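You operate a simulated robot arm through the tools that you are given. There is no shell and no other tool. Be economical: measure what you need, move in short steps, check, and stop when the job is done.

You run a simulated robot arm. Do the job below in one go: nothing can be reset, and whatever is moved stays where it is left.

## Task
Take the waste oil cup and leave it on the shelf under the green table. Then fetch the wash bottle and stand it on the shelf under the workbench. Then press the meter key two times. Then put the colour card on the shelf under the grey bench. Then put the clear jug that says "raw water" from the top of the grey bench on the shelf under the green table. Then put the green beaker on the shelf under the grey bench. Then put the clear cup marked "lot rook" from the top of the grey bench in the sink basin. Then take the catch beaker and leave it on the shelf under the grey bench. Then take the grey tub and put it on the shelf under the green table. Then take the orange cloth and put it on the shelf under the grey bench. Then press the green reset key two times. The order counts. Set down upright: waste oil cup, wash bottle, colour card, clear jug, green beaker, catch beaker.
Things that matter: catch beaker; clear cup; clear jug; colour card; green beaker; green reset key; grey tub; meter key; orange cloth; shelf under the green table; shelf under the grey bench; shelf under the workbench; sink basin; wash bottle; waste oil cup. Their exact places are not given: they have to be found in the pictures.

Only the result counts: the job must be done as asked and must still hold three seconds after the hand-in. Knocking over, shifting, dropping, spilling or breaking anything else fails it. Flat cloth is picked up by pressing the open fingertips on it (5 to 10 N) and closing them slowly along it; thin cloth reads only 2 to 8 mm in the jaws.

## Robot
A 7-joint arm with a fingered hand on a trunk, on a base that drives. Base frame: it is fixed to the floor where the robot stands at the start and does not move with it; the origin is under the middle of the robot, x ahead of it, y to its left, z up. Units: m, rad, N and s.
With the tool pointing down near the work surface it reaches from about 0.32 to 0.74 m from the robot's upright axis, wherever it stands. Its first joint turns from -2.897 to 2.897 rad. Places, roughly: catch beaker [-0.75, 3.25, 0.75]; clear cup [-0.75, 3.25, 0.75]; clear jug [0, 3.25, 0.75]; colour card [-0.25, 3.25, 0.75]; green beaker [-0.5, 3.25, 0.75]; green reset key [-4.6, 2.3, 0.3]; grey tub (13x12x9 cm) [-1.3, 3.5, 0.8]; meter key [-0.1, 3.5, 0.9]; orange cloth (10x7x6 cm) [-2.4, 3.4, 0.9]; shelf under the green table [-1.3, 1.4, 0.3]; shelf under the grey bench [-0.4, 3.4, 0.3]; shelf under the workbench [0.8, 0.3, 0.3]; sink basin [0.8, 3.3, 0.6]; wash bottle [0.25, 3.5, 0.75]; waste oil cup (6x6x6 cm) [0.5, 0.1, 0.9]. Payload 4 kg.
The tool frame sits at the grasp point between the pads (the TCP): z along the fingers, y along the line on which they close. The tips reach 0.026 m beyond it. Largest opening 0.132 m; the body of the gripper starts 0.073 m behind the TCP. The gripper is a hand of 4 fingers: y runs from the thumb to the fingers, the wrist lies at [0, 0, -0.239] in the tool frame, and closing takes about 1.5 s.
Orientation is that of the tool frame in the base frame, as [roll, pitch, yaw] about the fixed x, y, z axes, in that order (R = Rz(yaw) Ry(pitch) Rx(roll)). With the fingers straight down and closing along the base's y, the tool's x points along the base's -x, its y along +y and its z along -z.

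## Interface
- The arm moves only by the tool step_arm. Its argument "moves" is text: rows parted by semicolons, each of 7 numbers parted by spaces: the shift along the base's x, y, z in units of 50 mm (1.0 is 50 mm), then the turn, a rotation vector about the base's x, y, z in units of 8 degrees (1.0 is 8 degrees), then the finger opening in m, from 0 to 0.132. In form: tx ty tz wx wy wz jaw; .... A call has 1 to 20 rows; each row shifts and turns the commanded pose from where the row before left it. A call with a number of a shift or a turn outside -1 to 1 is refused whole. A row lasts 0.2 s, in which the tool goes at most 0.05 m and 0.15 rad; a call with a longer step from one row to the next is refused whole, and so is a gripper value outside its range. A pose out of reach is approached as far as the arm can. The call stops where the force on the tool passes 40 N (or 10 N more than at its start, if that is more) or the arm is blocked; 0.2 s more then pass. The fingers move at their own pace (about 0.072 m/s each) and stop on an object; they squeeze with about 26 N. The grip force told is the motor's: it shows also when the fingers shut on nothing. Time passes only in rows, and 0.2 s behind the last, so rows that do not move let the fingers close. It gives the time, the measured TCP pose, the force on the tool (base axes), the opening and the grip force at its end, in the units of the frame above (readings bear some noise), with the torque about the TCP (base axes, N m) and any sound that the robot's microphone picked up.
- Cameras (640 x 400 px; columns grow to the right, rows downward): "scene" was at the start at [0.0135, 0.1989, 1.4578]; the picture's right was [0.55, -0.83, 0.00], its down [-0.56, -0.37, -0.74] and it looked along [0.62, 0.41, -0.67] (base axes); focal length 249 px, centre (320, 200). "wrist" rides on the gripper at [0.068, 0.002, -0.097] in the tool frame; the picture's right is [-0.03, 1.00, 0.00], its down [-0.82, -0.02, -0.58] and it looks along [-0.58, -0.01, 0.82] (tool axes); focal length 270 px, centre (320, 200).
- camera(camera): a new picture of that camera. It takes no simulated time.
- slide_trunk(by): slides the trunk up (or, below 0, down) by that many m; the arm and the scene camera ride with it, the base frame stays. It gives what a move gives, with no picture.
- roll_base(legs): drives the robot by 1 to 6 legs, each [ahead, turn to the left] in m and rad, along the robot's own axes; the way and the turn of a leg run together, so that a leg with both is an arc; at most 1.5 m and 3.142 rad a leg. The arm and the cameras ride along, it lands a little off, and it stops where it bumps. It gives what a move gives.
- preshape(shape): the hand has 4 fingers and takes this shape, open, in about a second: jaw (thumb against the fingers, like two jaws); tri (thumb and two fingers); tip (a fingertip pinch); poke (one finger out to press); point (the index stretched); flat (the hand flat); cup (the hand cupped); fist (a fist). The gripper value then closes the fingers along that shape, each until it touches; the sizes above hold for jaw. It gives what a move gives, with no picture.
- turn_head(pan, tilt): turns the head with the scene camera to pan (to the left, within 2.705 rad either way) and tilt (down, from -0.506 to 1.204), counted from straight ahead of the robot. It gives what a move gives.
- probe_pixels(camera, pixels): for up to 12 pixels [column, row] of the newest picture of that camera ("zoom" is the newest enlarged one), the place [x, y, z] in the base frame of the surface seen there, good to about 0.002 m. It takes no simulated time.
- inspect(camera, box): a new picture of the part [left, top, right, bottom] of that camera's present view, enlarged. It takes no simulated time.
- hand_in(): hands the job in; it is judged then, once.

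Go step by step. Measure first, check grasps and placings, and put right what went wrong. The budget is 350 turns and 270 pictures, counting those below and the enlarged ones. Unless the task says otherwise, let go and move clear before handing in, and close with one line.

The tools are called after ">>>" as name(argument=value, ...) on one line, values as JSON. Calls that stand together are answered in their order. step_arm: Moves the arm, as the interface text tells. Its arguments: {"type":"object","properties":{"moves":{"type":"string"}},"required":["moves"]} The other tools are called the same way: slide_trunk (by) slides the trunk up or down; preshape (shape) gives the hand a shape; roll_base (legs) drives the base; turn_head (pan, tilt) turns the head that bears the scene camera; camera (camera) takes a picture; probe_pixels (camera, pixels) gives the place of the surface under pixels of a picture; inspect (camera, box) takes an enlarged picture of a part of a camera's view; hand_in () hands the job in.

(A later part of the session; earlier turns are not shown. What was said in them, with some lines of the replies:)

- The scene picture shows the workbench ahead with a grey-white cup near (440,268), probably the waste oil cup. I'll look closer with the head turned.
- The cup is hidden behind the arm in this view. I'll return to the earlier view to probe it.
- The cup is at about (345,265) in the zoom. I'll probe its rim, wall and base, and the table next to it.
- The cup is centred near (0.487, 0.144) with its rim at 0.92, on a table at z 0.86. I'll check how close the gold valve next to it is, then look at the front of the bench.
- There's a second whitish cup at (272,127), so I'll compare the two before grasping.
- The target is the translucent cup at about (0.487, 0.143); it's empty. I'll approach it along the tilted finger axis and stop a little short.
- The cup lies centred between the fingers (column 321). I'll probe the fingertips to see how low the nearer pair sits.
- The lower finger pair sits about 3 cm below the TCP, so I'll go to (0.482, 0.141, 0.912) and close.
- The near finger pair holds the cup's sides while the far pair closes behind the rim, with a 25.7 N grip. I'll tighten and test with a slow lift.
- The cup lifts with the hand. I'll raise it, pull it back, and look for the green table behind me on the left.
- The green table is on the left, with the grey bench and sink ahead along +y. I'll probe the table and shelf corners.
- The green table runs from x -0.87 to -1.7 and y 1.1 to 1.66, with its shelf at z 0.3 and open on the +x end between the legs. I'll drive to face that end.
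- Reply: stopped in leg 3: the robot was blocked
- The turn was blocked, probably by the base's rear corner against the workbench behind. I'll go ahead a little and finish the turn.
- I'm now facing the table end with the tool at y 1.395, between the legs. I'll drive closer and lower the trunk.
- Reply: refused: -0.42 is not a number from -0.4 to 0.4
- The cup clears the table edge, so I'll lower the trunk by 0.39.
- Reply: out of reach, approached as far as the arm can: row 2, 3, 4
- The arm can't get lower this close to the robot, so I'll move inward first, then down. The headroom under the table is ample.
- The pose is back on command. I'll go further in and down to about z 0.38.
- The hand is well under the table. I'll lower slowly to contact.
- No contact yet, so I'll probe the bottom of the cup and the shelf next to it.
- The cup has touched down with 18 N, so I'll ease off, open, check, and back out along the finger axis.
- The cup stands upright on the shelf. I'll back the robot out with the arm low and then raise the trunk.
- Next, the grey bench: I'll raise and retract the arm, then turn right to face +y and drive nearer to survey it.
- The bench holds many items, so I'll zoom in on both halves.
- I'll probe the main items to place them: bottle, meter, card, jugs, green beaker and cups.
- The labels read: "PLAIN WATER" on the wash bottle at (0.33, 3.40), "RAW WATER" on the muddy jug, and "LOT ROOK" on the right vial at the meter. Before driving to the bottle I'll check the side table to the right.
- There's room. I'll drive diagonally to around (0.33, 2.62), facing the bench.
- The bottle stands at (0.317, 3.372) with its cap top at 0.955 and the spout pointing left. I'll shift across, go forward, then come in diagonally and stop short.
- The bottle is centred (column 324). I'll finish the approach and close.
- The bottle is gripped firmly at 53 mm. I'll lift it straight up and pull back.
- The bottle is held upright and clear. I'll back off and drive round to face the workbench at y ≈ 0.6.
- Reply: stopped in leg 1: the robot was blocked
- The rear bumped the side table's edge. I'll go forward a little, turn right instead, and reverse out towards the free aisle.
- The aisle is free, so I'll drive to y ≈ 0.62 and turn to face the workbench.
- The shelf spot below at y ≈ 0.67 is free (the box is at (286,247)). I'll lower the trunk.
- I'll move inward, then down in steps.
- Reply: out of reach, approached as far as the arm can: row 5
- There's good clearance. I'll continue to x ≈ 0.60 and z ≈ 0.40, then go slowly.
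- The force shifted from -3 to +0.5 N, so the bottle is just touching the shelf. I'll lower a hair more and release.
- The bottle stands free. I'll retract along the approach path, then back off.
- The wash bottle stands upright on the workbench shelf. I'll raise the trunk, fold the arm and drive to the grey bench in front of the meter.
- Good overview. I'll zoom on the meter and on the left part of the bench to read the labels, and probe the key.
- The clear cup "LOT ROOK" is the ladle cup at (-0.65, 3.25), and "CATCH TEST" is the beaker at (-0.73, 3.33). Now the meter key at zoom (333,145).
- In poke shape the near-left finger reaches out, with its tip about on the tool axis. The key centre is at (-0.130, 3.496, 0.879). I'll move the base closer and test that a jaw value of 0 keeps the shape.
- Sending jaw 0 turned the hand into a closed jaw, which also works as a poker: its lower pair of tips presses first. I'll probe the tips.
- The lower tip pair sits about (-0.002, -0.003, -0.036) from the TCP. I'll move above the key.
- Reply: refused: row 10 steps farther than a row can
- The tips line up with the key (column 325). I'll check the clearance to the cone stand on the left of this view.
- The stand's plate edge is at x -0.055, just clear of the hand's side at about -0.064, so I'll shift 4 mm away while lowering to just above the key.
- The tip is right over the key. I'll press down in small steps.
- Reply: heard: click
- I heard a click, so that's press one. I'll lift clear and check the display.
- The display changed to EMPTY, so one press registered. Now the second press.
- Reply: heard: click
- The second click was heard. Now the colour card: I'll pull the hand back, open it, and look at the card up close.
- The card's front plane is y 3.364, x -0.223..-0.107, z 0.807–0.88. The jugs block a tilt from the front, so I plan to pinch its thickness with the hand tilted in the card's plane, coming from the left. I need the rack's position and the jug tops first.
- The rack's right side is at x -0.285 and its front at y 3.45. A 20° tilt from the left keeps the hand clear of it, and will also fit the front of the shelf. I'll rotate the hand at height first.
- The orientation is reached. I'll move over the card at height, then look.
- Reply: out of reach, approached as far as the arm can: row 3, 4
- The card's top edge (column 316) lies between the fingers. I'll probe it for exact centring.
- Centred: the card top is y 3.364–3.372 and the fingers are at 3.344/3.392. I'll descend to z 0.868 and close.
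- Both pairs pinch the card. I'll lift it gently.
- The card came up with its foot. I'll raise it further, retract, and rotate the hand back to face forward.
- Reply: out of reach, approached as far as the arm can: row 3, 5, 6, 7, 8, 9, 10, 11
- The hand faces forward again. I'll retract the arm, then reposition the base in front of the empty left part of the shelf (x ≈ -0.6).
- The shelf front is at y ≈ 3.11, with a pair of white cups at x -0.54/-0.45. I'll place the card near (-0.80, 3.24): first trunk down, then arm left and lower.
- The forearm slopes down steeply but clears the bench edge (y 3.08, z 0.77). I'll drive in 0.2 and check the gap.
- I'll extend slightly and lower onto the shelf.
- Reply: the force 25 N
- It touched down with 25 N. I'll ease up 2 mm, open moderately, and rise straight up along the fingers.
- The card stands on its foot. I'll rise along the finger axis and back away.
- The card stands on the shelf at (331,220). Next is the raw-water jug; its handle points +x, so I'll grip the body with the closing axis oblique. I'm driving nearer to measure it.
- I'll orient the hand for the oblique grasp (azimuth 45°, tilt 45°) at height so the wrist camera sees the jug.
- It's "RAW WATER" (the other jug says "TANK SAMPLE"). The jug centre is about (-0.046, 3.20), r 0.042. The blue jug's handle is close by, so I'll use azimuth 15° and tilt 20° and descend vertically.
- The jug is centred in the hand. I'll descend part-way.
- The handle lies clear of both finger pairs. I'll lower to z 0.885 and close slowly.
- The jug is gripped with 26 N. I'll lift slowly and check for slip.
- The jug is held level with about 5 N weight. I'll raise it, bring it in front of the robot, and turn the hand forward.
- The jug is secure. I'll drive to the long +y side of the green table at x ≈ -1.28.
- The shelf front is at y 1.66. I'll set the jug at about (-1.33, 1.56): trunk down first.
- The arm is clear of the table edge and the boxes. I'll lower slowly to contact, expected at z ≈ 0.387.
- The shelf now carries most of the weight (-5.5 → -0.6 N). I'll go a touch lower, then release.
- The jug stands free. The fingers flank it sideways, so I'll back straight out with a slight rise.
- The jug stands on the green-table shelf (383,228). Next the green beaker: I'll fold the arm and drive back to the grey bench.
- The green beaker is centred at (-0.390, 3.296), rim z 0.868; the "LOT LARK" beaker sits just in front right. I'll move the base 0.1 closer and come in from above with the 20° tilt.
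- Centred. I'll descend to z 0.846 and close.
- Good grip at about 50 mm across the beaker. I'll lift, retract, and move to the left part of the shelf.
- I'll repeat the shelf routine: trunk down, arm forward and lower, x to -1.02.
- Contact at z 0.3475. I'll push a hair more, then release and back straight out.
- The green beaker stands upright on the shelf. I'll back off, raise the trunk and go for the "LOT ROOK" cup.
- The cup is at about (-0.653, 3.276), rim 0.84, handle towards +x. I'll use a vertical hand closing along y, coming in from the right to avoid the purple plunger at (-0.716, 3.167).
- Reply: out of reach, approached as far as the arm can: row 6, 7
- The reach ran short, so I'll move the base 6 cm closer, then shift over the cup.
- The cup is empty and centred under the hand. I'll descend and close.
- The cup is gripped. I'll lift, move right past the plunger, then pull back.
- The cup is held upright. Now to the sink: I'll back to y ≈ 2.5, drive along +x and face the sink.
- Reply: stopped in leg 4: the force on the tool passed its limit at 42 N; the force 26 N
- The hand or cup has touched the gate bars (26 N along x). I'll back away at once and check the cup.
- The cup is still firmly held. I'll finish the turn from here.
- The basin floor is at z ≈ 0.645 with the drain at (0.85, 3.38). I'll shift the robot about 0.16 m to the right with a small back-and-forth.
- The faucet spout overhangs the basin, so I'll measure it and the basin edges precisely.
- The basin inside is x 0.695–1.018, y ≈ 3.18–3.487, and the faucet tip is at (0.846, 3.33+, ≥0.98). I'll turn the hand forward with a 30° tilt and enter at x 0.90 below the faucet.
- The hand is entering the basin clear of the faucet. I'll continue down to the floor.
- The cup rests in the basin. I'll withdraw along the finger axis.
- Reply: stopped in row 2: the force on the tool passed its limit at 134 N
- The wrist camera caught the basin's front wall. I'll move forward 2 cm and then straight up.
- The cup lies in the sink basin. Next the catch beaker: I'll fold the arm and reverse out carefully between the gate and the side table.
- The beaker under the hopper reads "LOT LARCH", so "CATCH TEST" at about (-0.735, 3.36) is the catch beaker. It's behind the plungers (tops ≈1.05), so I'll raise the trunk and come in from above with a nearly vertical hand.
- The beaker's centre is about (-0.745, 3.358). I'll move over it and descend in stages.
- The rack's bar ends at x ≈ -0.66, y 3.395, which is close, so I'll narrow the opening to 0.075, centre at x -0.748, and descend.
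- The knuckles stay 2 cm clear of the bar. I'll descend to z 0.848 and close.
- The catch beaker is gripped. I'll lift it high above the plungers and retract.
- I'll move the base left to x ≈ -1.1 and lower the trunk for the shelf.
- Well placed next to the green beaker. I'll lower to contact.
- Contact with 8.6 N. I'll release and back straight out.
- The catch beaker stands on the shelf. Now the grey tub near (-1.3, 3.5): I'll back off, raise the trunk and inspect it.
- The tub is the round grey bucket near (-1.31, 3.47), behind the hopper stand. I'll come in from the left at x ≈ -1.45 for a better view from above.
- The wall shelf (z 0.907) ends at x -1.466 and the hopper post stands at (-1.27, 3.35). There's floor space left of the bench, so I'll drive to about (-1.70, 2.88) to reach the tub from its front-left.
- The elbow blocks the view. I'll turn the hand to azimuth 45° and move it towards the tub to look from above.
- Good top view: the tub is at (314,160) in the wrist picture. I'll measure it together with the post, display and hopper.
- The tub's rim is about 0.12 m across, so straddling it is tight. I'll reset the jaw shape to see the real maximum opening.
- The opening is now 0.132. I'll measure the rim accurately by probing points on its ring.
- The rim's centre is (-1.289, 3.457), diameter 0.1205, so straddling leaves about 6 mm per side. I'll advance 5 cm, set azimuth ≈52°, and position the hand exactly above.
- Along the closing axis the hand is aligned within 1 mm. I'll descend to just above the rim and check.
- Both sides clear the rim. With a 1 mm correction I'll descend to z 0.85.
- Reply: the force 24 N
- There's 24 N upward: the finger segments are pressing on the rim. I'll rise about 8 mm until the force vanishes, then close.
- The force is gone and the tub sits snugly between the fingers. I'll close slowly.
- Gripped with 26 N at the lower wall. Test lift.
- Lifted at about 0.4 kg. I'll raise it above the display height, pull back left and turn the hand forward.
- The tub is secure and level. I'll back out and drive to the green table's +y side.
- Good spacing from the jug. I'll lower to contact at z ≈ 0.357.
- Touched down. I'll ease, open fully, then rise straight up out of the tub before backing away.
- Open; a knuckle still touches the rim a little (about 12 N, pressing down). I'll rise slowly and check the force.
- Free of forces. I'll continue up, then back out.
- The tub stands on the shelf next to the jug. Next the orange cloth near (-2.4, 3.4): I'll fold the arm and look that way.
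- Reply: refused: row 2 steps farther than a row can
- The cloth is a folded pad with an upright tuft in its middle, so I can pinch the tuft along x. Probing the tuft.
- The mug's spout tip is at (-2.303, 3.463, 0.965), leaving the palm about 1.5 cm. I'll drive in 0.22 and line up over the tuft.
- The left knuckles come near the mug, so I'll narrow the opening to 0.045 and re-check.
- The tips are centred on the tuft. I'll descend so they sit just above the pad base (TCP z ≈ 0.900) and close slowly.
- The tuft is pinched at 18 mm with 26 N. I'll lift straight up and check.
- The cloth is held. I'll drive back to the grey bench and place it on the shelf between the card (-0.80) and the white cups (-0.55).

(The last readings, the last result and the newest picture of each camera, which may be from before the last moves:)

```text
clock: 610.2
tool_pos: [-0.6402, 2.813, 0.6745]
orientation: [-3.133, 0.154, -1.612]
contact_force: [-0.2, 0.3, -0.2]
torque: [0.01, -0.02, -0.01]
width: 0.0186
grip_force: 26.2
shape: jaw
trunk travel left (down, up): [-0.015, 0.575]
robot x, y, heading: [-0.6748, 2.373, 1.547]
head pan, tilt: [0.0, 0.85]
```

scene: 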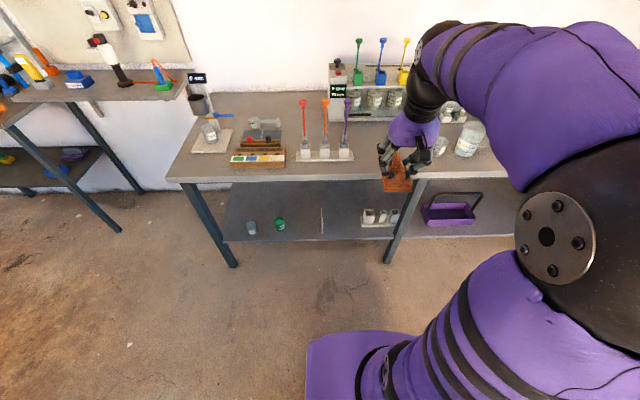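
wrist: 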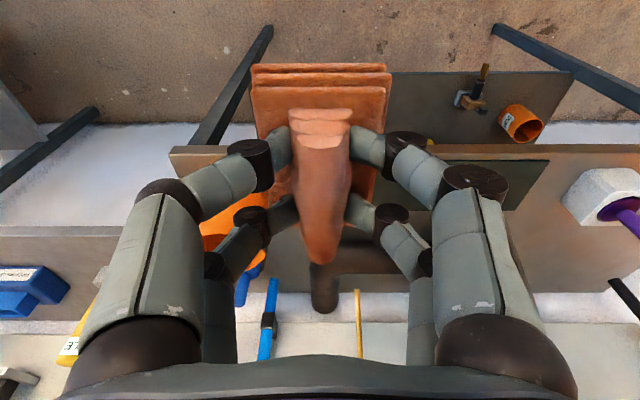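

Everything on the shelf stands. The gap at x ≈ -0.68 fits the cloth, so I'll lower, drive in and reach.

>>> step_arm(moves="-0.3 0.4 -0.4 0 0 0 0.002; -0.3 0.5 -0.5 0 0 0 0.002; -0.2 0.5 -0.6 0 0 0 0.002; 0 0.4 -0.7 0 0 0 0.002; 0 0 -0.8 0 0 0 0.002; 0 0 -0.8 0 0 0 0.002; 0 0 -0.6 0 0 0 0.002; 0 0 0 0 0 0 0.002")

>>> roll_base(legs=[[0.2, 0]])

>>> camera(camera="wrist")

>>> camera(camera="scene")

```text
clock: 612.0
tool_pos: [-0.6819, 2.9019, 0.4544]
orientation: [-3.133, 0.154, -1.613]
contact_force: [-0.2, 0.4, -0.6]
torque: [0.03, -0.01, 0.01]
width: 0.0183
grip_force: 26.0
shape: jaw
trunk travel left (down, up): [-0.015, 0.575]
robot x, y, heading: [-0.6758, 2.368, 1.541]
head pan, tilt: [0.0, 0.85]
```

```text
clock: 613.6
tool_pos: [-0.676, 3.1041, 0.4542]
orientation: [-3.134, 0.154, -1.611]
contact_force: [-0.3, 0.0, -0.4]
torque: [0.0, 0.03, 0.01]
width: 0.0184
grip_force: 26.2
shape: jaw
trunk travel left (down, up): [-0.015, 0.575]
robot x, y, heading: [-0.6714, 2.5711, 1.543]
head pan, tilt: [0.0, 0.85]
```

```text
41 pictures are left
```

wrist: 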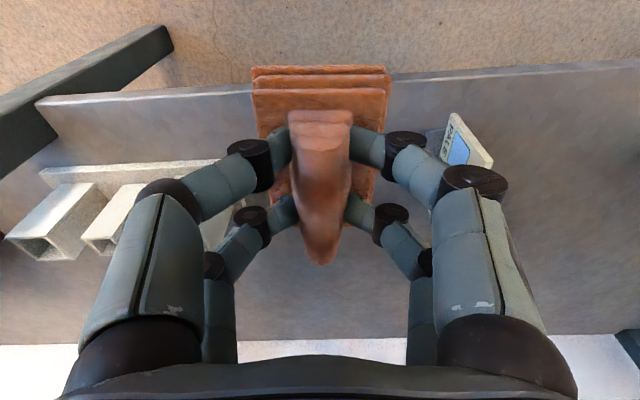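

```text
40 pictures are left
```

scene: 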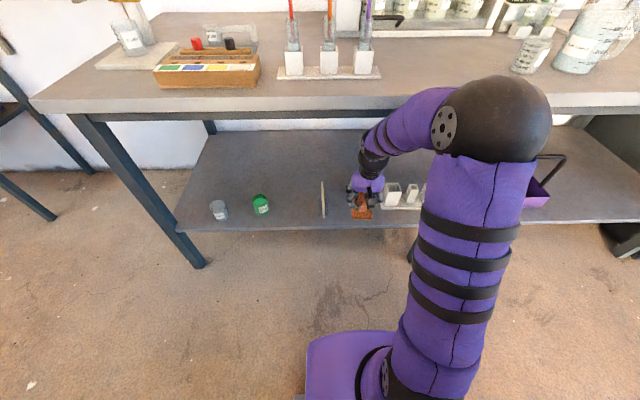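

>>> step_arm(moves="-0.12 0.4 -0.3 0 0 0 0.002; 0 0.5 -0.4 0 0 0 0.002; 0 0.5 -0.4 0 0 0 0.002; 0 0.1 -0.4 0 0 0 0.002; 0 0 0 0 0 0 0.002")

>>> step_arm(moves="0 0 -0.2 0 0 0 0.002; 0 0 -0.15 0 0 0 0.002; 0 0 -0.1 0 0 0 0.002; 0 0 0 0 0 0 0.002")

>>> camera(camera="wrist")

```text
clock: 614.8
tool_pos: [-0.6831, 3.1801, 0.3792]
orientation: [-3.134, 0.156, -1.612]
contact_force: [0.2, -0.6, -0.5]
torque: [0.0, 0.03, -0.01]
width: 0.0183
grip_force: 25.8
shape: jaw
trunk travel left (down, up): [-0.015, 0.575]
robot x, y, heading: [-0.6741, 2.5697, 1.54]
head pan, tilt: [0.0, 0.85]
```

```text
clock: 615.8
tool_pos: [-0.682, 3.1789, 0.3585]
orientation: [-3.132, 0.153, -1.612]
contact_force: [-0.5, 0.2, -1.1]
torque: [0.02, 0.0, -0.02]
width: 0.0186
grip_force: 25.7
shape: jaw
trunk travel left (down, up): [-0.015, 0.575]
robot x, y, heading: [-0.6755, 2.5683, 1.543]
head pan, tilt: [0.0, 0.85]
```

```text
39 pictures are left
```

wrist: 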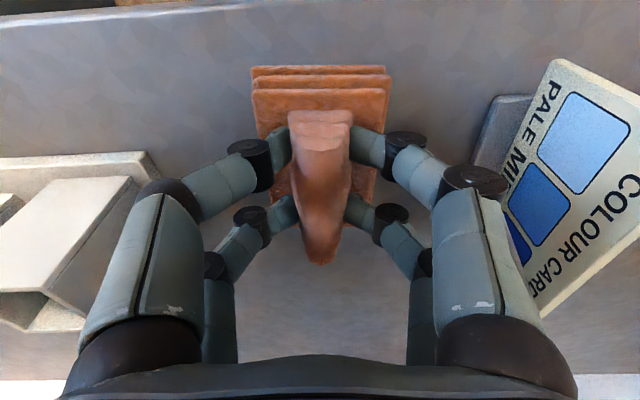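

>>> probe_pixels(camera="wrist", pixels=[[505, 190], [520, 250], [545, 310], [500, 180], [160, 190], [140, 170], [80, 270]])

>>> step_arm(moves="0 0 -0.08 0 0 0 0.002; 0 0 -0.08 0 0 0 0.002; 0 0 0 0 0 0 0.002")

```text
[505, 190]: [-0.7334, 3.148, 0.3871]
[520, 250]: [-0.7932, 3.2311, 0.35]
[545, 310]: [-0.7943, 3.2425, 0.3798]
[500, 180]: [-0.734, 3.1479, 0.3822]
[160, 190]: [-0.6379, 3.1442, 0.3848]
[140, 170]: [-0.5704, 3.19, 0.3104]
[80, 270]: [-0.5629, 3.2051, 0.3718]
```

```text
clock: 616.6
tool_pos: [-0.6829, 3.1783, 0.3489]
orientation: [-3.132, 0.153, -1.61]
contact_force: [-0.1, -1.2, 4.1]
torque: [-0.09, -0.03, 0.04]
width: 0.0185
grip_force: 25.6
shape: jaw
trunk travel left (down, up): [-0.015, 0.575]
robot x, y, heading: [-0.6743, 2.5721, 1.544]
head pan, tilt: [0.0, 0.85]
```

The cloth touches the shelf, with clear gaps to the card (6 cm) and cups. I'll release and rise.

>>> step_arm(moves="0 0 0 0 0 0 0.015; 0 0 0 0 0 0 0.03; 0 0 0 0 0 0 0.045; 0 0 0 0 0 0 0.045; 0 0 0 0 0 0 0.045")

>>> step_arm(moves="0 -0.05 0.3 0 0 0 0.045; 0 -0.1 0.5 0 0 0 0.045; 0 -0.3 0.5 0 0 0 0.045; 0 -0.6 0.3 0 0 0 0.045; 0 -0.6 0 0 0 0 0.045; 0 0 0 0 0 0 0.045")

>>> camera(camera="wrist")

```text
clock: 617.8
tool_pos: [-0.6815, 3.178, 0.3497]
orientation: [-3.135, 0.155, -1.611]
contact_force: [1.6, 0.8, 3.5]
torque: [-0.01, 0.12, -0.02]
width: 0.044
grip_force: 0.0
shape: jaw
trunk travel left (down, up): [-0.015, 0.575]
robot x, y, heading: [-0.6716, 2.5687, 1.545]
head pan, tilt: [0.0, 0.85]
```

```text
clock: 619.2
tool_pos: [-0.6814, 3.0965, 0.4304]
orientation: [-3.133, 0.153, -1.611]
contact_force: [-0.2, 0.7, -0.3]
torque: [0.03, 0.04, -0.01]
width: 0.0447
grip_force: 0.1
shape: jaw
trunk travel left (down, up): [-0.015, 0.575]
robot x, y, heading: [-0.6725, 2.574, 1.542]
head pan, tilt: [0.0, 0.85]
```

```text
38 pictures are left
```

wrist: 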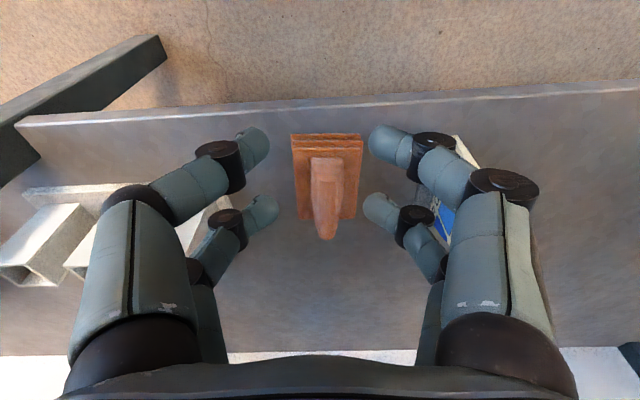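

The cloth is on the shelf. Last: the green reset key near (-4.6, 2.3, 0.3). I'll back out, raise the trunk and head that way.

>>> roll_base(legs=[[-0.2, 0]])

>>> slide_trunk(by=0.4)

>>> step_arm(moves="0 -0.3 0.8 0 0 0 0.05; 0 -0.3 0.8 0 0 0 0.05; 0 -0.3 0.8 0 0 0 0.05; 0 -0.3 0.8 0 0 0 0.05; 0 -0.3 0.8 0 0 0 0.05; 0 0 0 0 0 0 0.05")

>>> roll_base(legs=[[0, 1.598], [0.8, 0], [0.8, 0]])

>>> turn_head(pan=0.0, tilt=0.4)

>>> camera(camera="scene")

```text
clock: 620.8
tool_pos: [-0.6879, 2.8951, 0.4308]
orientation: [-3.132, 0.153, -1.613]
contact_force: [-0.2, 0.8, 0.3]
torque: [0.01, -0.03, 0.0]
width: 0.0446
grip_force: 0.1
shape: jaw
trunk travel left (down, up): [-0.015, 0.575]
robot x, y, heading: [-0.6809, 2.3706, 1.54]
head pan, tilt: [0.0, 0.85]
```

```text
clock: 624.7
tool_pos: [-0.687, 2.8949, 0.831]
orientation: [-3.134, 0.154, -1.613]
contact_force: [-0.6, -0.8, -1.0]
torque: [0.0, -0.02, -0.02]
width: 0.0444
grip_force: 0.1
shape: jaw
trunk travel left (down, up): [-0.415, 0.175]
robot x, y, heading: [-0.677, 2.3694, 1.541]
head pan, tilt: [0.0, 0.85]
```

```text
clock: 626.1
tool_pos: [-0.6881, 2.8205, 1.0325]
orientation: [-3.133, 0.154, -1.613]
contact_force: [-0.6, 0.6, 0.5]
torque: [-0.02, 0.0, -0.01]
width: 0.0496
grip_force: 0.1
shape: jaw
trunk travel left (down, up): [-0.415, 0.175]
robot x, y, heading: [-0.68, 2.3658, 1.543]
head pan, tilt: [0.0, 0.85]
```

```text
clock: 638.6
tool_pos: [-2.7397, 2.3499, 1.031]
orientation: [-3.133, 0.152, -0.015]
contact_force: [0.3, -0.3, -0.2]
torque: [-0.03, -0.02, 0.02]
width: 0.0498
grip_force: 0.0
shape: jaw
trunk travel left (down, up): [-0.415, 0.175]
robot x, y, heading: [-2.2922, 2.3662, 3.137]
head pan, tilt: [0.0, 0.85]
```

```text
clock: 639.5
tool_pos: [-2.7399, 2.3497, 1.0315]
orientation: [-3.134, 0.155, -0.013]
contact_force: [0.6, 0.8, 0.3]
torque: [0.02, -0.02, 0.04]
width: 0.0493
grip_force: 0.0
shape: jaw
trunk travel left (down, up): [-0.415, 0.175]
robot x, y, heading: [-2.2865, 2.3704, 3.136]
head pan, tilt: [0.0, 0.4]
```

```text
37 pictures are left
```

scene: 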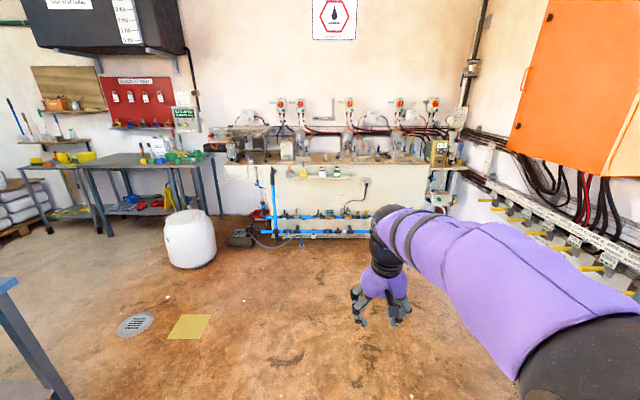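

>>> inspect(camera="scene", box=[210, 120, 400, 260])

>>> probe_pixels(camera="scene", pixels=[[330, 225], [320, 170], [335, 155], [190, 235], [240, 235], [185, 325], [440, 150], [350, 235]])

```text
2.86 times, centred on (305, 190) of scene
```

zoom: 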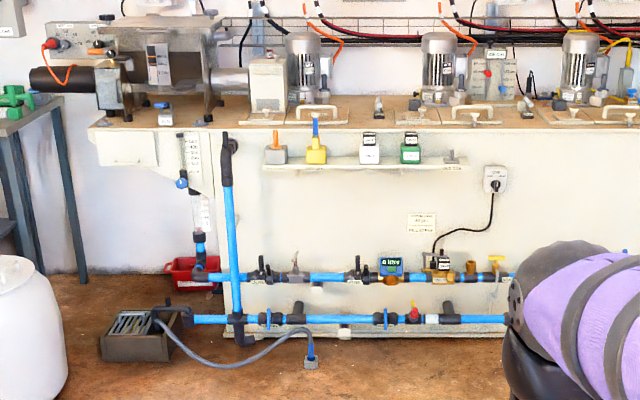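

```text
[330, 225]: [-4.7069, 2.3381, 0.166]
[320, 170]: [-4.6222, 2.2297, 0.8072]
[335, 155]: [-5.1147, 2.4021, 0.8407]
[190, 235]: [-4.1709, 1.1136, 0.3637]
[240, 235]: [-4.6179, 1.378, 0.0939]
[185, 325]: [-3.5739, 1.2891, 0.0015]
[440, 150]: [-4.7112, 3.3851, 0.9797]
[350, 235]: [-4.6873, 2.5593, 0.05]
```

The blue "0 litre" counter on the lower pipe probably carries the key. I'll drive nearer and look.

>>> roll_base(legs=[[0.65, 0], [0.65, 0]])

>>> turn_head(pan=0.0, tilt=0.75)

>>> camera(camera="scene")

```text
clock: 646.4
tool_pos: [-4.0445, 2.3571, 1.0304]
orientation: [-3.133, 0.154, -0.019]
contact_force: [0.1, 0.3, -0.9]
torque: [0.02, 0.0, 0.05]
width: 0.0496
grip_force: 0.0
shape: jaw
trunk travel left (down, up): [-0.415, 0.175]
robot x, y, heading: [-3.5919, 2.372, 3.136]
head pan, tilt: [0.0, 0.4]
```

```text
clock: 647.2
tool_pos: [-4.0452, 2.3583, 1.031]
orientation: [-3.133, 0.152, -0.018]
contact_force: [0.0, 0.1, 0.4]
torque: [0.0, 0.01, 0.02]
width: 0.0498
grip_force: 0.1
shape: jaw
trunk travel left (down, up): [-0.415, 0.175]
robot x, y, heading: [-3.5937, 2.38, 3.139]
head pan, tilt: [0.0, 0.75]
```

```text
35 pictures are left
```

scene: 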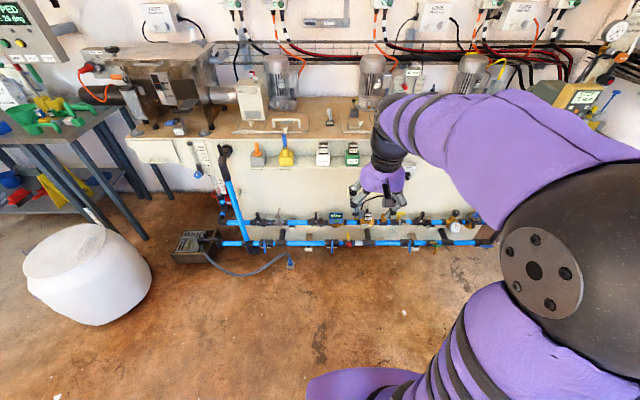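

>>> inspect(camera="scene", box=[300, 190, 400, 260])

>>> probe_pixels(camera="zoom", pixels=[[210, 170], [228, 170], [245, 175], [195, 165], [215, 190], [210, 155], [300, 180], [130, 300], [260, 310], [190, 220]])

```text
5.71 times, centred on (350, 225) of scene
```

zoom: 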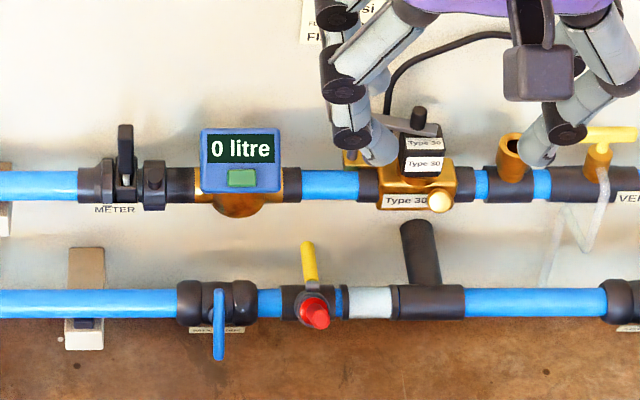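

```text
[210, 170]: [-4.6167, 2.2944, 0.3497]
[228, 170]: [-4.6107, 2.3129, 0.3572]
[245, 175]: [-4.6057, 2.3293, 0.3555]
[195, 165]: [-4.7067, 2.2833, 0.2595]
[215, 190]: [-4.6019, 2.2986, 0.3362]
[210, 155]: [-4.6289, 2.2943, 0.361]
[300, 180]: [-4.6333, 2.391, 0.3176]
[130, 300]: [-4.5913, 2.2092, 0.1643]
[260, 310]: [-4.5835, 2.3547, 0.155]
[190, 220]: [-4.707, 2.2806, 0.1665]
```

The green key sits on the counter's 45° face, near (-4.605, 2.325, 0.355). I'll get its exact position and check the hose on the floor.

>>> probe_pixels(camera="zoom", pixels=[[242, 178], [230, 174], [254, 174], [230, 184], [254, 184], [222, 185], [265, 185], [242, 190], [205, 140], [275, 140]])

>>> probe_pixels(camera="scene", pixels=[[291, 264], [265, 272], [240, 275], [330, 244], [312, 248]])

>>> preshape(shape="poke")

>>> step_arm(moves="0 0 0 0 1 0 0.132; 0 0 0 0 1 0 0.132; 0 0 0 0 1 0 0.132; 0 0 0 0 1 0 0.132; 0 0 0 0 0.5 0 0.132; 0 0 0 0 0 0 0.132")

>>> camera(camera="wrist")

```text
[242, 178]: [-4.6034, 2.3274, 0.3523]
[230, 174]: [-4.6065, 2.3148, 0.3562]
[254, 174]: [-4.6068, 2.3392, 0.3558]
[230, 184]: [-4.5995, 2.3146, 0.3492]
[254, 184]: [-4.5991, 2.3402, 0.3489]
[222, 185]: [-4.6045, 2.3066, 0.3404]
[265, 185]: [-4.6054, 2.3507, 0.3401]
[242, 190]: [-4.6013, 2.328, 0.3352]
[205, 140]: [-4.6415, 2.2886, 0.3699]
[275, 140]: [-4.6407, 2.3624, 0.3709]
```

```text
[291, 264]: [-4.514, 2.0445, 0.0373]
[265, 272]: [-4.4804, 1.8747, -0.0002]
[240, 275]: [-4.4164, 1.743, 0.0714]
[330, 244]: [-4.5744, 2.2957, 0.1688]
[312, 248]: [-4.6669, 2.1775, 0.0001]
```

```text
clock: 648.1
tool_pos: [-4.0445, 2.3567, 1.0313]
orientation: [-3.133, 0.153, -0.016]
contact_force: [0.4, 0.5, 0.0]
torque: [0.0, 0.01, 0.01]
width: 0.0
grip_force: 0.0
shape: poke
trunk travel left (down, up): [-0.415, 0.175]
robot x, y, heading: [-3.5928, 2.3807, 3.14]
head pan, tilt: [0.0, 0.75]
```

```text
clock: 649.5
tool_pos: [-4.0441, 2.3574, 1.031]
orientation: [3.136, 0.78, -0.026]
contact_force: [0.3, 1.2, -1.1]
torque: [0.01, 0.03, -0.01]
width: 0.0002
grip_force: 0.0
shape: poke
trunk travel left (down, up): [-0.415, 0.175]
robot x, y, heading: [-3.5954, 2.3759, 3.137]
head pan, tilt: [0.0, 0.75]
```

```text
33 pictures are left
```

wrist: 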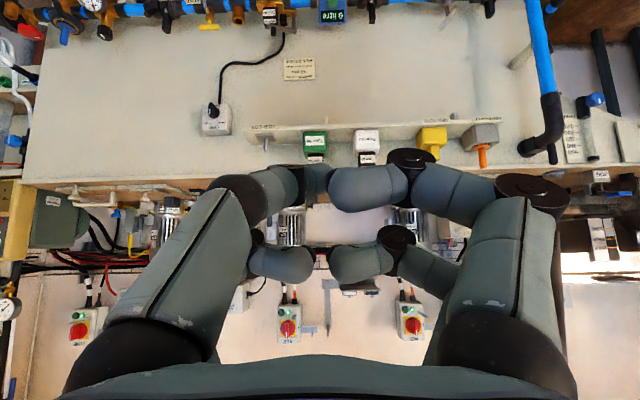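

The poke shape holds with jaw 0.132. I'll locate its fingertip precisely.

>>> inspect(camera="wrist", box=[260, 140, 400, 230])

>>> probe_pixels(camera="zoom", pixels=[[280, 115], [270, 150], [250, 130], [300, 140], [315, 160], [290, 180], [240, 180], [330, 190], [400, 200], [310, 115]])

```text
4.44 times, centred on (330, 185) of wrist
```

zoom: 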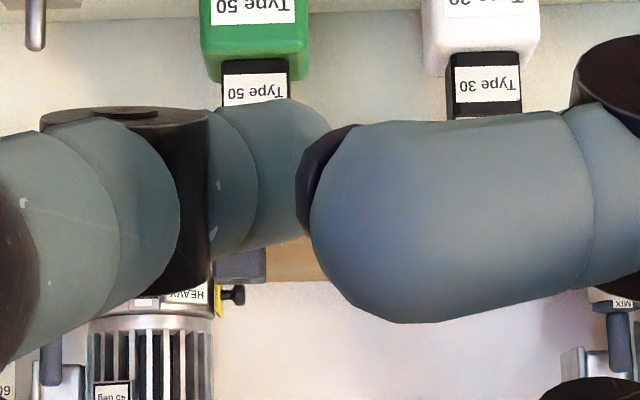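

```text
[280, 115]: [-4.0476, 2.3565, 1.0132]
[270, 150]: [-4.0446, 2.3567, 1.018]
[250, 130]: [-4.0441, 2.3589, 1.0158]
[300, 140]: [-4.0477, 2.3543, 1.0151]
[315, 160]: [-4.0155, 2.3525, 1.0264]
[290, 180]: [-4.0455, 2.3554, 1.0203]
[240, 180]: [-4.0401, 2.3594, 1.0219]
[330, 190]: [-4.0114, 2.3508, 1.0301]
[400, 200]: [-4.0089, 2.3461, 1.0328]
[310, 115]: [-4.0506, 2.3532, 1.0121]
```

The tip sits about 24 mm beyond the TCP on the tool axis, so at contact the TCP should be near (-4.586, 2.329, 0.369). I'll check the little shelf above before lowering.

>>> probe_pixels(camera="scene", pixels=[[320, 168], [322, 155], [350, 156], [285, 158], [400, 170], [330, 215], [240, 165]])

>>> roll_base(legs=[[0.33, 0]])

>>> slide_trunk(by=-0.4)

>>> camera(camera="scene")

```text
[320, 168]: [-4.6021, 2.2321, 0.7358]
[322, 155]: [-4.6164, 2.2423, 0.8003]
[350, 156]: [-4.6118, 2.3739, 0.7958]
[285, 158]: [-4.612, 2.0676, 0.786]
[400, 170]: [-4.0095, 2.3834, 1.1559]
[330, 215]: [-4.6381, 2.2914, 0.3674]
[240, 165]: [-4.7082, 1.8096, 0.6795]
```

```text
clock: 651.6
tool_pos: [-4.3708, 2.3569, 1.031]
orientation: [3.137, 0.783, -0.02]
contact_force: [0.8, 0.0, 0.3]
torque: [-0.05, 0.02, -0.01]
width: 0.0
grip_force: 0.1
shape: poke
trunk travel left (down, up): [-0.415, 0.175]
robot x, y, heading: [-3.9185, 2.376, 3.134]
head pan, tilt: [0.0, 0.75]
```

```text
clock: 655.5
tool_pos: [-4.372, 2.3566, 0.6318]
orientation: [3.135, 0.783, -0.019]
contact_force: [-0.2, -0.2, 0.4]
torque: [0.0, 0.0, 0.03]
width: 0.0
grip_force: 0.0
shape: poke
trunk travel left (down, up): [-0.015, 0.575]
robot x, y, heading: [-3.9194, 2.3817, 3.137]
head pan, tilt: [0.0, 0.75]
```

```text
31 pictures are left
```

scene: 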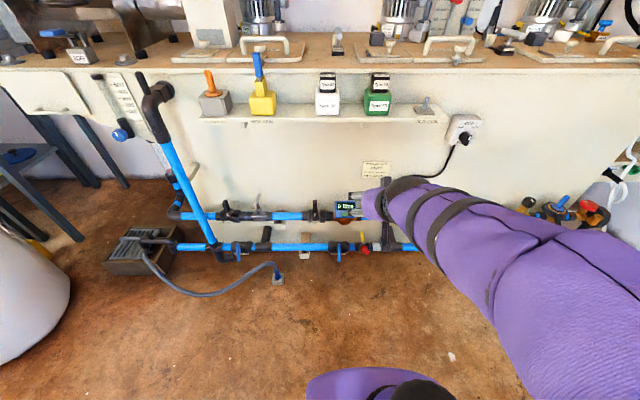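

The shelf front is at x -4.60, z 0.74 — clear. I'll move to the pre-press point.

>>> step_arm(moves="-0.53 -0.08 -0.67 0 0 0 0.132; -0.53 -0.08 -0.67 0 0 0 0.132; -0.53 -0.08 -0.67 0 0 0 0.132; -0.53 -0.08 -0.67 0 0 0 0.132; -0.53 -0.08 -0.67 0 0 0 0.132; -0.53 -0.08 -0.67 0 0 0 0.132; -0.4 -0.06 -0.5 0 0 0 0.132; 0 0 0 0 0 0 0.132")

>>> camera(camera="wrist")

>>> inspect(camera="scene", box=[310, 180, 410, 250])

```text
clock: 657.3
tool_pos: [-4.5452, 2.3311, 0.4152]
orientation: [3.136, 0.782, -0.021]
contact_force: [0.4, 0.2, -0.4]
torque: [0.02, 0.0, 0.02]
width: 0.0
grip_force: 0.0
shape: poke
out of reach, approached as far as the arm can: row 3
trunk travel left (down, up): [-0.015, 0.575]
robot x, y, heading: [-3.9189, 2.3802, 3.142]
head pan, tilt: [0.0, 0.75]
```

```text
30 pictures are left
```

wrist: 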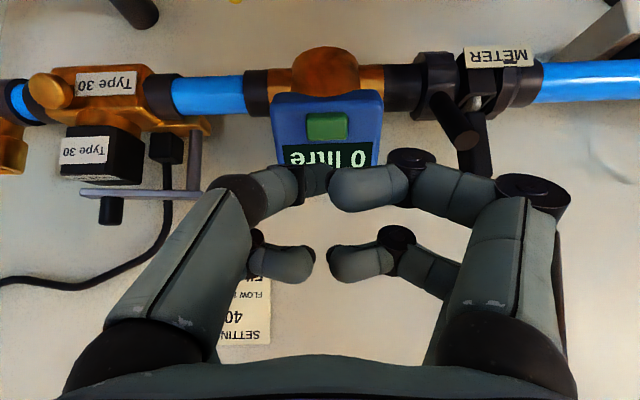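

```text
5.71 times, centred on (360, 215) of scene
```

zoom: 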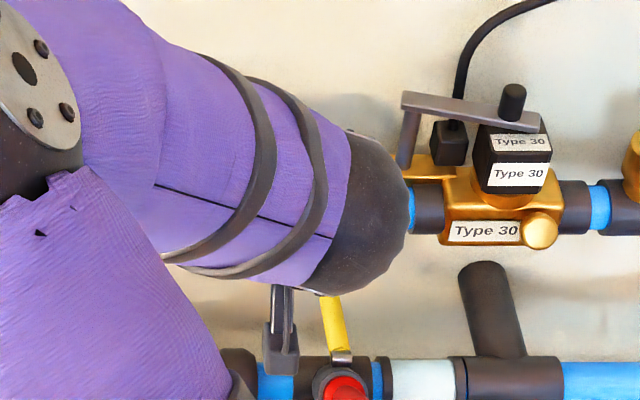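

>>> probe_pixels(camera="wrist", pixels=[[327, 126], [310, 126], [344, 126], [327, 115], [327, 137], [318, 172], [312, 168], [195, 180], [130, 193], [215, 190], [468, 130], [410, 155]])

```text
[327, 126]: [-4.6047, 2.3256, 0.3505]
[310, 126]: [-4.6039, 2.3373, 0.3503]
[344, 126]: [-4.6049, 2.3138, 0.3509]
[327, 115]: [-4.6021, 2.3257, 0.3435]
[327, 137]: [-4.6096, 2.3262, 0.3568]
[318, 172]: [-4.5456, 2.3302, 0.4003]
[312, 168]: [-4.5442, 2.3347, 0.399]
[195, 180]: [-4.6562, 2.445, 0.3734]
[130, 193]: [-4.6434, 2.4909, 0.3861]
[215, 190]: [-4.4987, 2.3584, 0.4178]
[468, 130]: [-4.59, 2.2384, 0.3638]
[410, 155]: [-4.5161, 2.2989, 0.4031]
```

The key is at (-4.605, 2.326, 0.3505), 6 cm ahead along the finger axis; I need a 4.5 mm lateral correction. I'll approach to just short of contact.

>>> step_arm(moves="-0.28 -0.09 -0.28 0 0 0 0.132; -0.28 0 -0.28 0 0 0 0.132; -0.14 0 -0.14 0 0 0 0.132; 0 0 0 0 0 0 0.132")

>>> inspect(camera="wrist", box=[230, 70, 430, 230])

```text
clock: 658.3
tool_pos: [-4.5795, 2.3249, 0.3782]
orientation: [3.136, 0.78, -0.02]
contact_force: [-0.5, 0.8, -0.9]
torque: [0.0, -0.04, 0.02]
width: 0.0001
grip_force: 0.1
shape: poke
trunk travel left (down, up): [-0.015, 0.575]
robot x, y, heading: [-3.9214, 2.3774, 3.137]
head pan, tilt: [0.0, 0.75]
```

```text
2.50 times, centred on (330, 150) of wrist
```

zoom: 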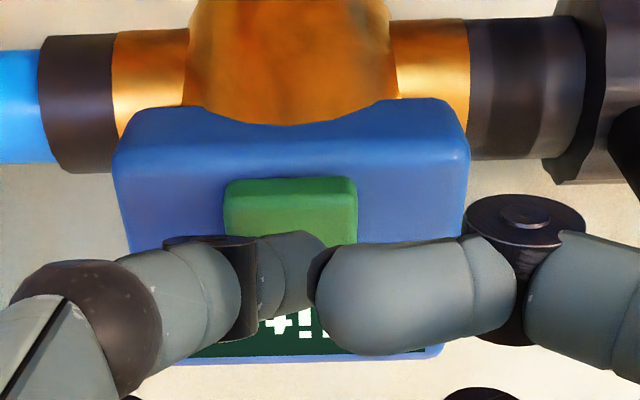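

The tip is right over the key with about 13 mm to go. I'll press in small steps along the axis.

>>> step_arm(moves="-0.1 0 -0.1 0 0 0 0.132; -0.06 0 -0.06 0 0 0 0.132; 0 0 0 0 0 0 0.132")

>>> step_arm(moves="-0.04 0 -0.04 0 0 0 0.132; -0.03 0 -0.03 0 0 0 0.132; 0 0 0 0 0 0 0.132")

```text
clock: 659.1
tool_pos: [-4.5877, 2.3244, 0.3716]
orientation: [3.138, 0.783, -0.02]
contact_force: [2.1, 0.9, -0.4]
torque: [0.0, -0.03, -0.02]
width: 0.0
grip_force: 0.0
shape: poke
trunk travel left (down, up): [-0.015, 0.575]
robot x, y, heading: [-3.9191, 2.3821, 3.144]
head pan, tilt: [0.0, 0.75]
```

```text
clock: 659.9
tool_pos: [-4.5909, 2.3254, 0.3685]
orientation: [3.135, 0.78, -0.02]
contact_force: [9.0, 1.0, 7.7]
torque: [-0.02, -0.07, -0.02]
width: 0.0
grip_force: 0.2
shape: poke
trunk travel left (down, up): [-0.015, 0.575]
robot x, y, heading: [-3.9182, 2.3784, 3.139]
head pan, tilt: [0.0, 0.75]
heard: click
```

Click, at about 12 N along the axis. I'll back off 15 mm and check the display.

>>> step_arm(moves="0.1 0 0.1 0 0 0 0.132; 0.12 0 0.12 0 0 0 0.132; 0 0 0 0 0 0 0.132; 0 0 0 0 0 0 0.132")

>>> inspect(camera="wrist", box=[230, 70, 430, 230])

```text
clock: 660.9
tool_pos: [-4.5786, 2.3252, 0.3785]
orientation: [3.137, 0.783, -0.019]
contact_force: [0.1, -0.2, -0.1]
torque: [0.02, 0.02, 0.0]
width: 0.0
grip_force: 0.0
shape: poke
trunk travel left (down, up): [-0.015, 0.575]
robot x, y, heading: [-3.9213, 2.3796, 3.135]
head pan, tilt: [0.0, 0.75]
```

```text
2.50 times, centred on (330, 150) of wrist
```

zoom: 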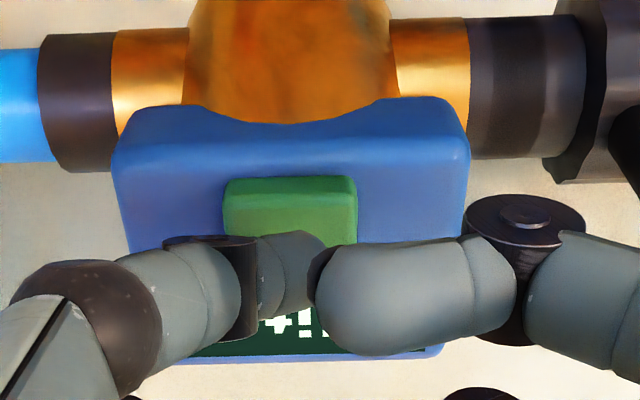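

The key is back up. Second press.

>>> step_arm(moves="-0.12 0 -0.12 0 0 0 0.132; -0.07 0 -0.07 0 0 0 0.132; -0.05 0 -0.05 0 0 0 0.132; 0 0 0 0 0 0 0.132")

```text
clock: 661.9
tool_pos: [-4.5921, 2.3253, 0.3673]
orientation: [3.134, 0.783, -0.019]
contact_force: [11.3, -0.6, 9.1]
torque: [-0.02, -0.05, 0.04]
width: 0.0
grip_force: 0.1
shape: poke
trunk travel left (down, up): [-0.015, 0.575]
robot x, y, heading: [-3.9206, 2.3778, 3.137]
head pan, tilt: [0.0, 0.75]
heard: click
```

The second click was heard. I'll withdraw along the axis, back the base off, and check the counter.

>>> step_arm(moves="0.2 0 0.2 0 0 0 0.132; 0.4 0 0.4 0 0 0 0.132; 0.5 0 0.5 0 0 0 0.132; 0.5 0 0.6 0 0 0 0.132; 0 0 0 0 0 0 0.132")

>>> roll_base(legs=[[-0.3, 0]])

>>> slide_trunk(by=0.4)

>>> inspect(camera="scene", box=[280, 170, 420, 270])

>>> turn_head(pan=-2.3, tilt=0.35)

>>> camera(camera="scene")

```text
clock: 663.1
tool_pos: [-4.5128, 2.3256, 0.4515]
orientation: [3.137, 0.783, -0.017]
contact_force: [0.2, 0.0, -0.5]
torque: [0.03, -0.01, 0.01]
width: 0.0
grip_force: 0.1
shape: poke
trunk travel left (down, up): [-0.015, 0.575]
robot x, y, heading: [-3.923, 2.3781, 3.143]
head pan, tilt: [0.0, 0.75]
```

```text
clock: 665.1
tool_pos: [-4.2131, 2.3258, 0.4506]
orientation: [3.136, 0.782, -0.018]
contact_force: [-0.5, 0.7, 0.1]
torque: [-0.02, 0.0, 0.01]
width: 0.0
grip_force: 0.0
shape: poke
trunk travel left (down, up): [-0.015, 0.575]
robot x, y, heading: [-3.62, 2.3773, 3.141]
head pan, tilt: [0.0, 0.75]
```

```text
clock: 669.0
tool_pos: [-4.2126, 2.3252, 0.8518]
orientation: [3.137, 0.784, -0.017]
contact_force: [-0.3, -0.6, 0.5]
torque: [0.0, -0.01, 0.0]
width: 0.0001
grip_force: 0.0
shape: poke
trunk travel left (down, up): [-0.415, 0.175]
robot x, y, heading: [-3.619, 2.3794, 3.142]
head pan, tilt: [0.0, 0.75]
```

```text
4.00 times, centred on (350, 220) of scene
```

zoom: 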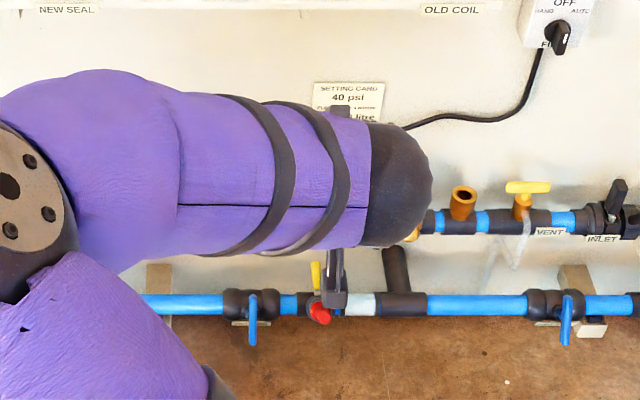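

```text
clock: 671.1
tool_pos: [-4.2113, 2.3248, 0.8505]
orientation: [3.136, 0.783, -0.018]
contact_force: [0.3, -0.8, 0.3]
torque: [0.01, 0.02, 0.01]
width: 0.0003
grip_force: 0.0
shape: poke
trunk travel left (down, up): [-0.415, 0.175]
robot x, y, heading: [-3.6227, 2.3799, 3.144]
head pan, tilt: [-2.3, 0.351]
```

```text
25 pictures are left
```

scene: 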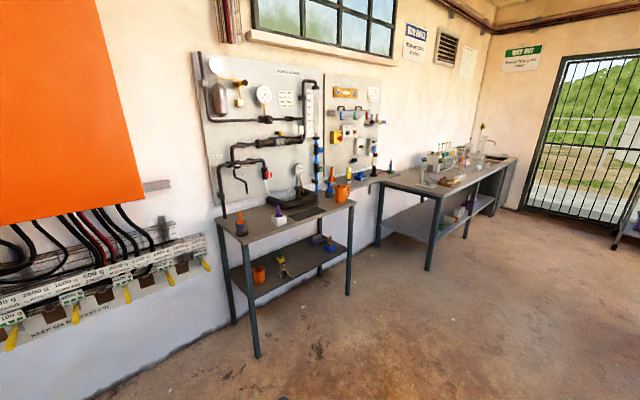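

Both clicks registered and every item was seen standing where it was left, with the hand clear of everything. Handing in.

>>> hand_in()

```text
The job is handed in.
```

I did all eleven steps in the order you gave and handed the job in. The items looked upright where that was asked when I set them down, and both keys clicked twice.
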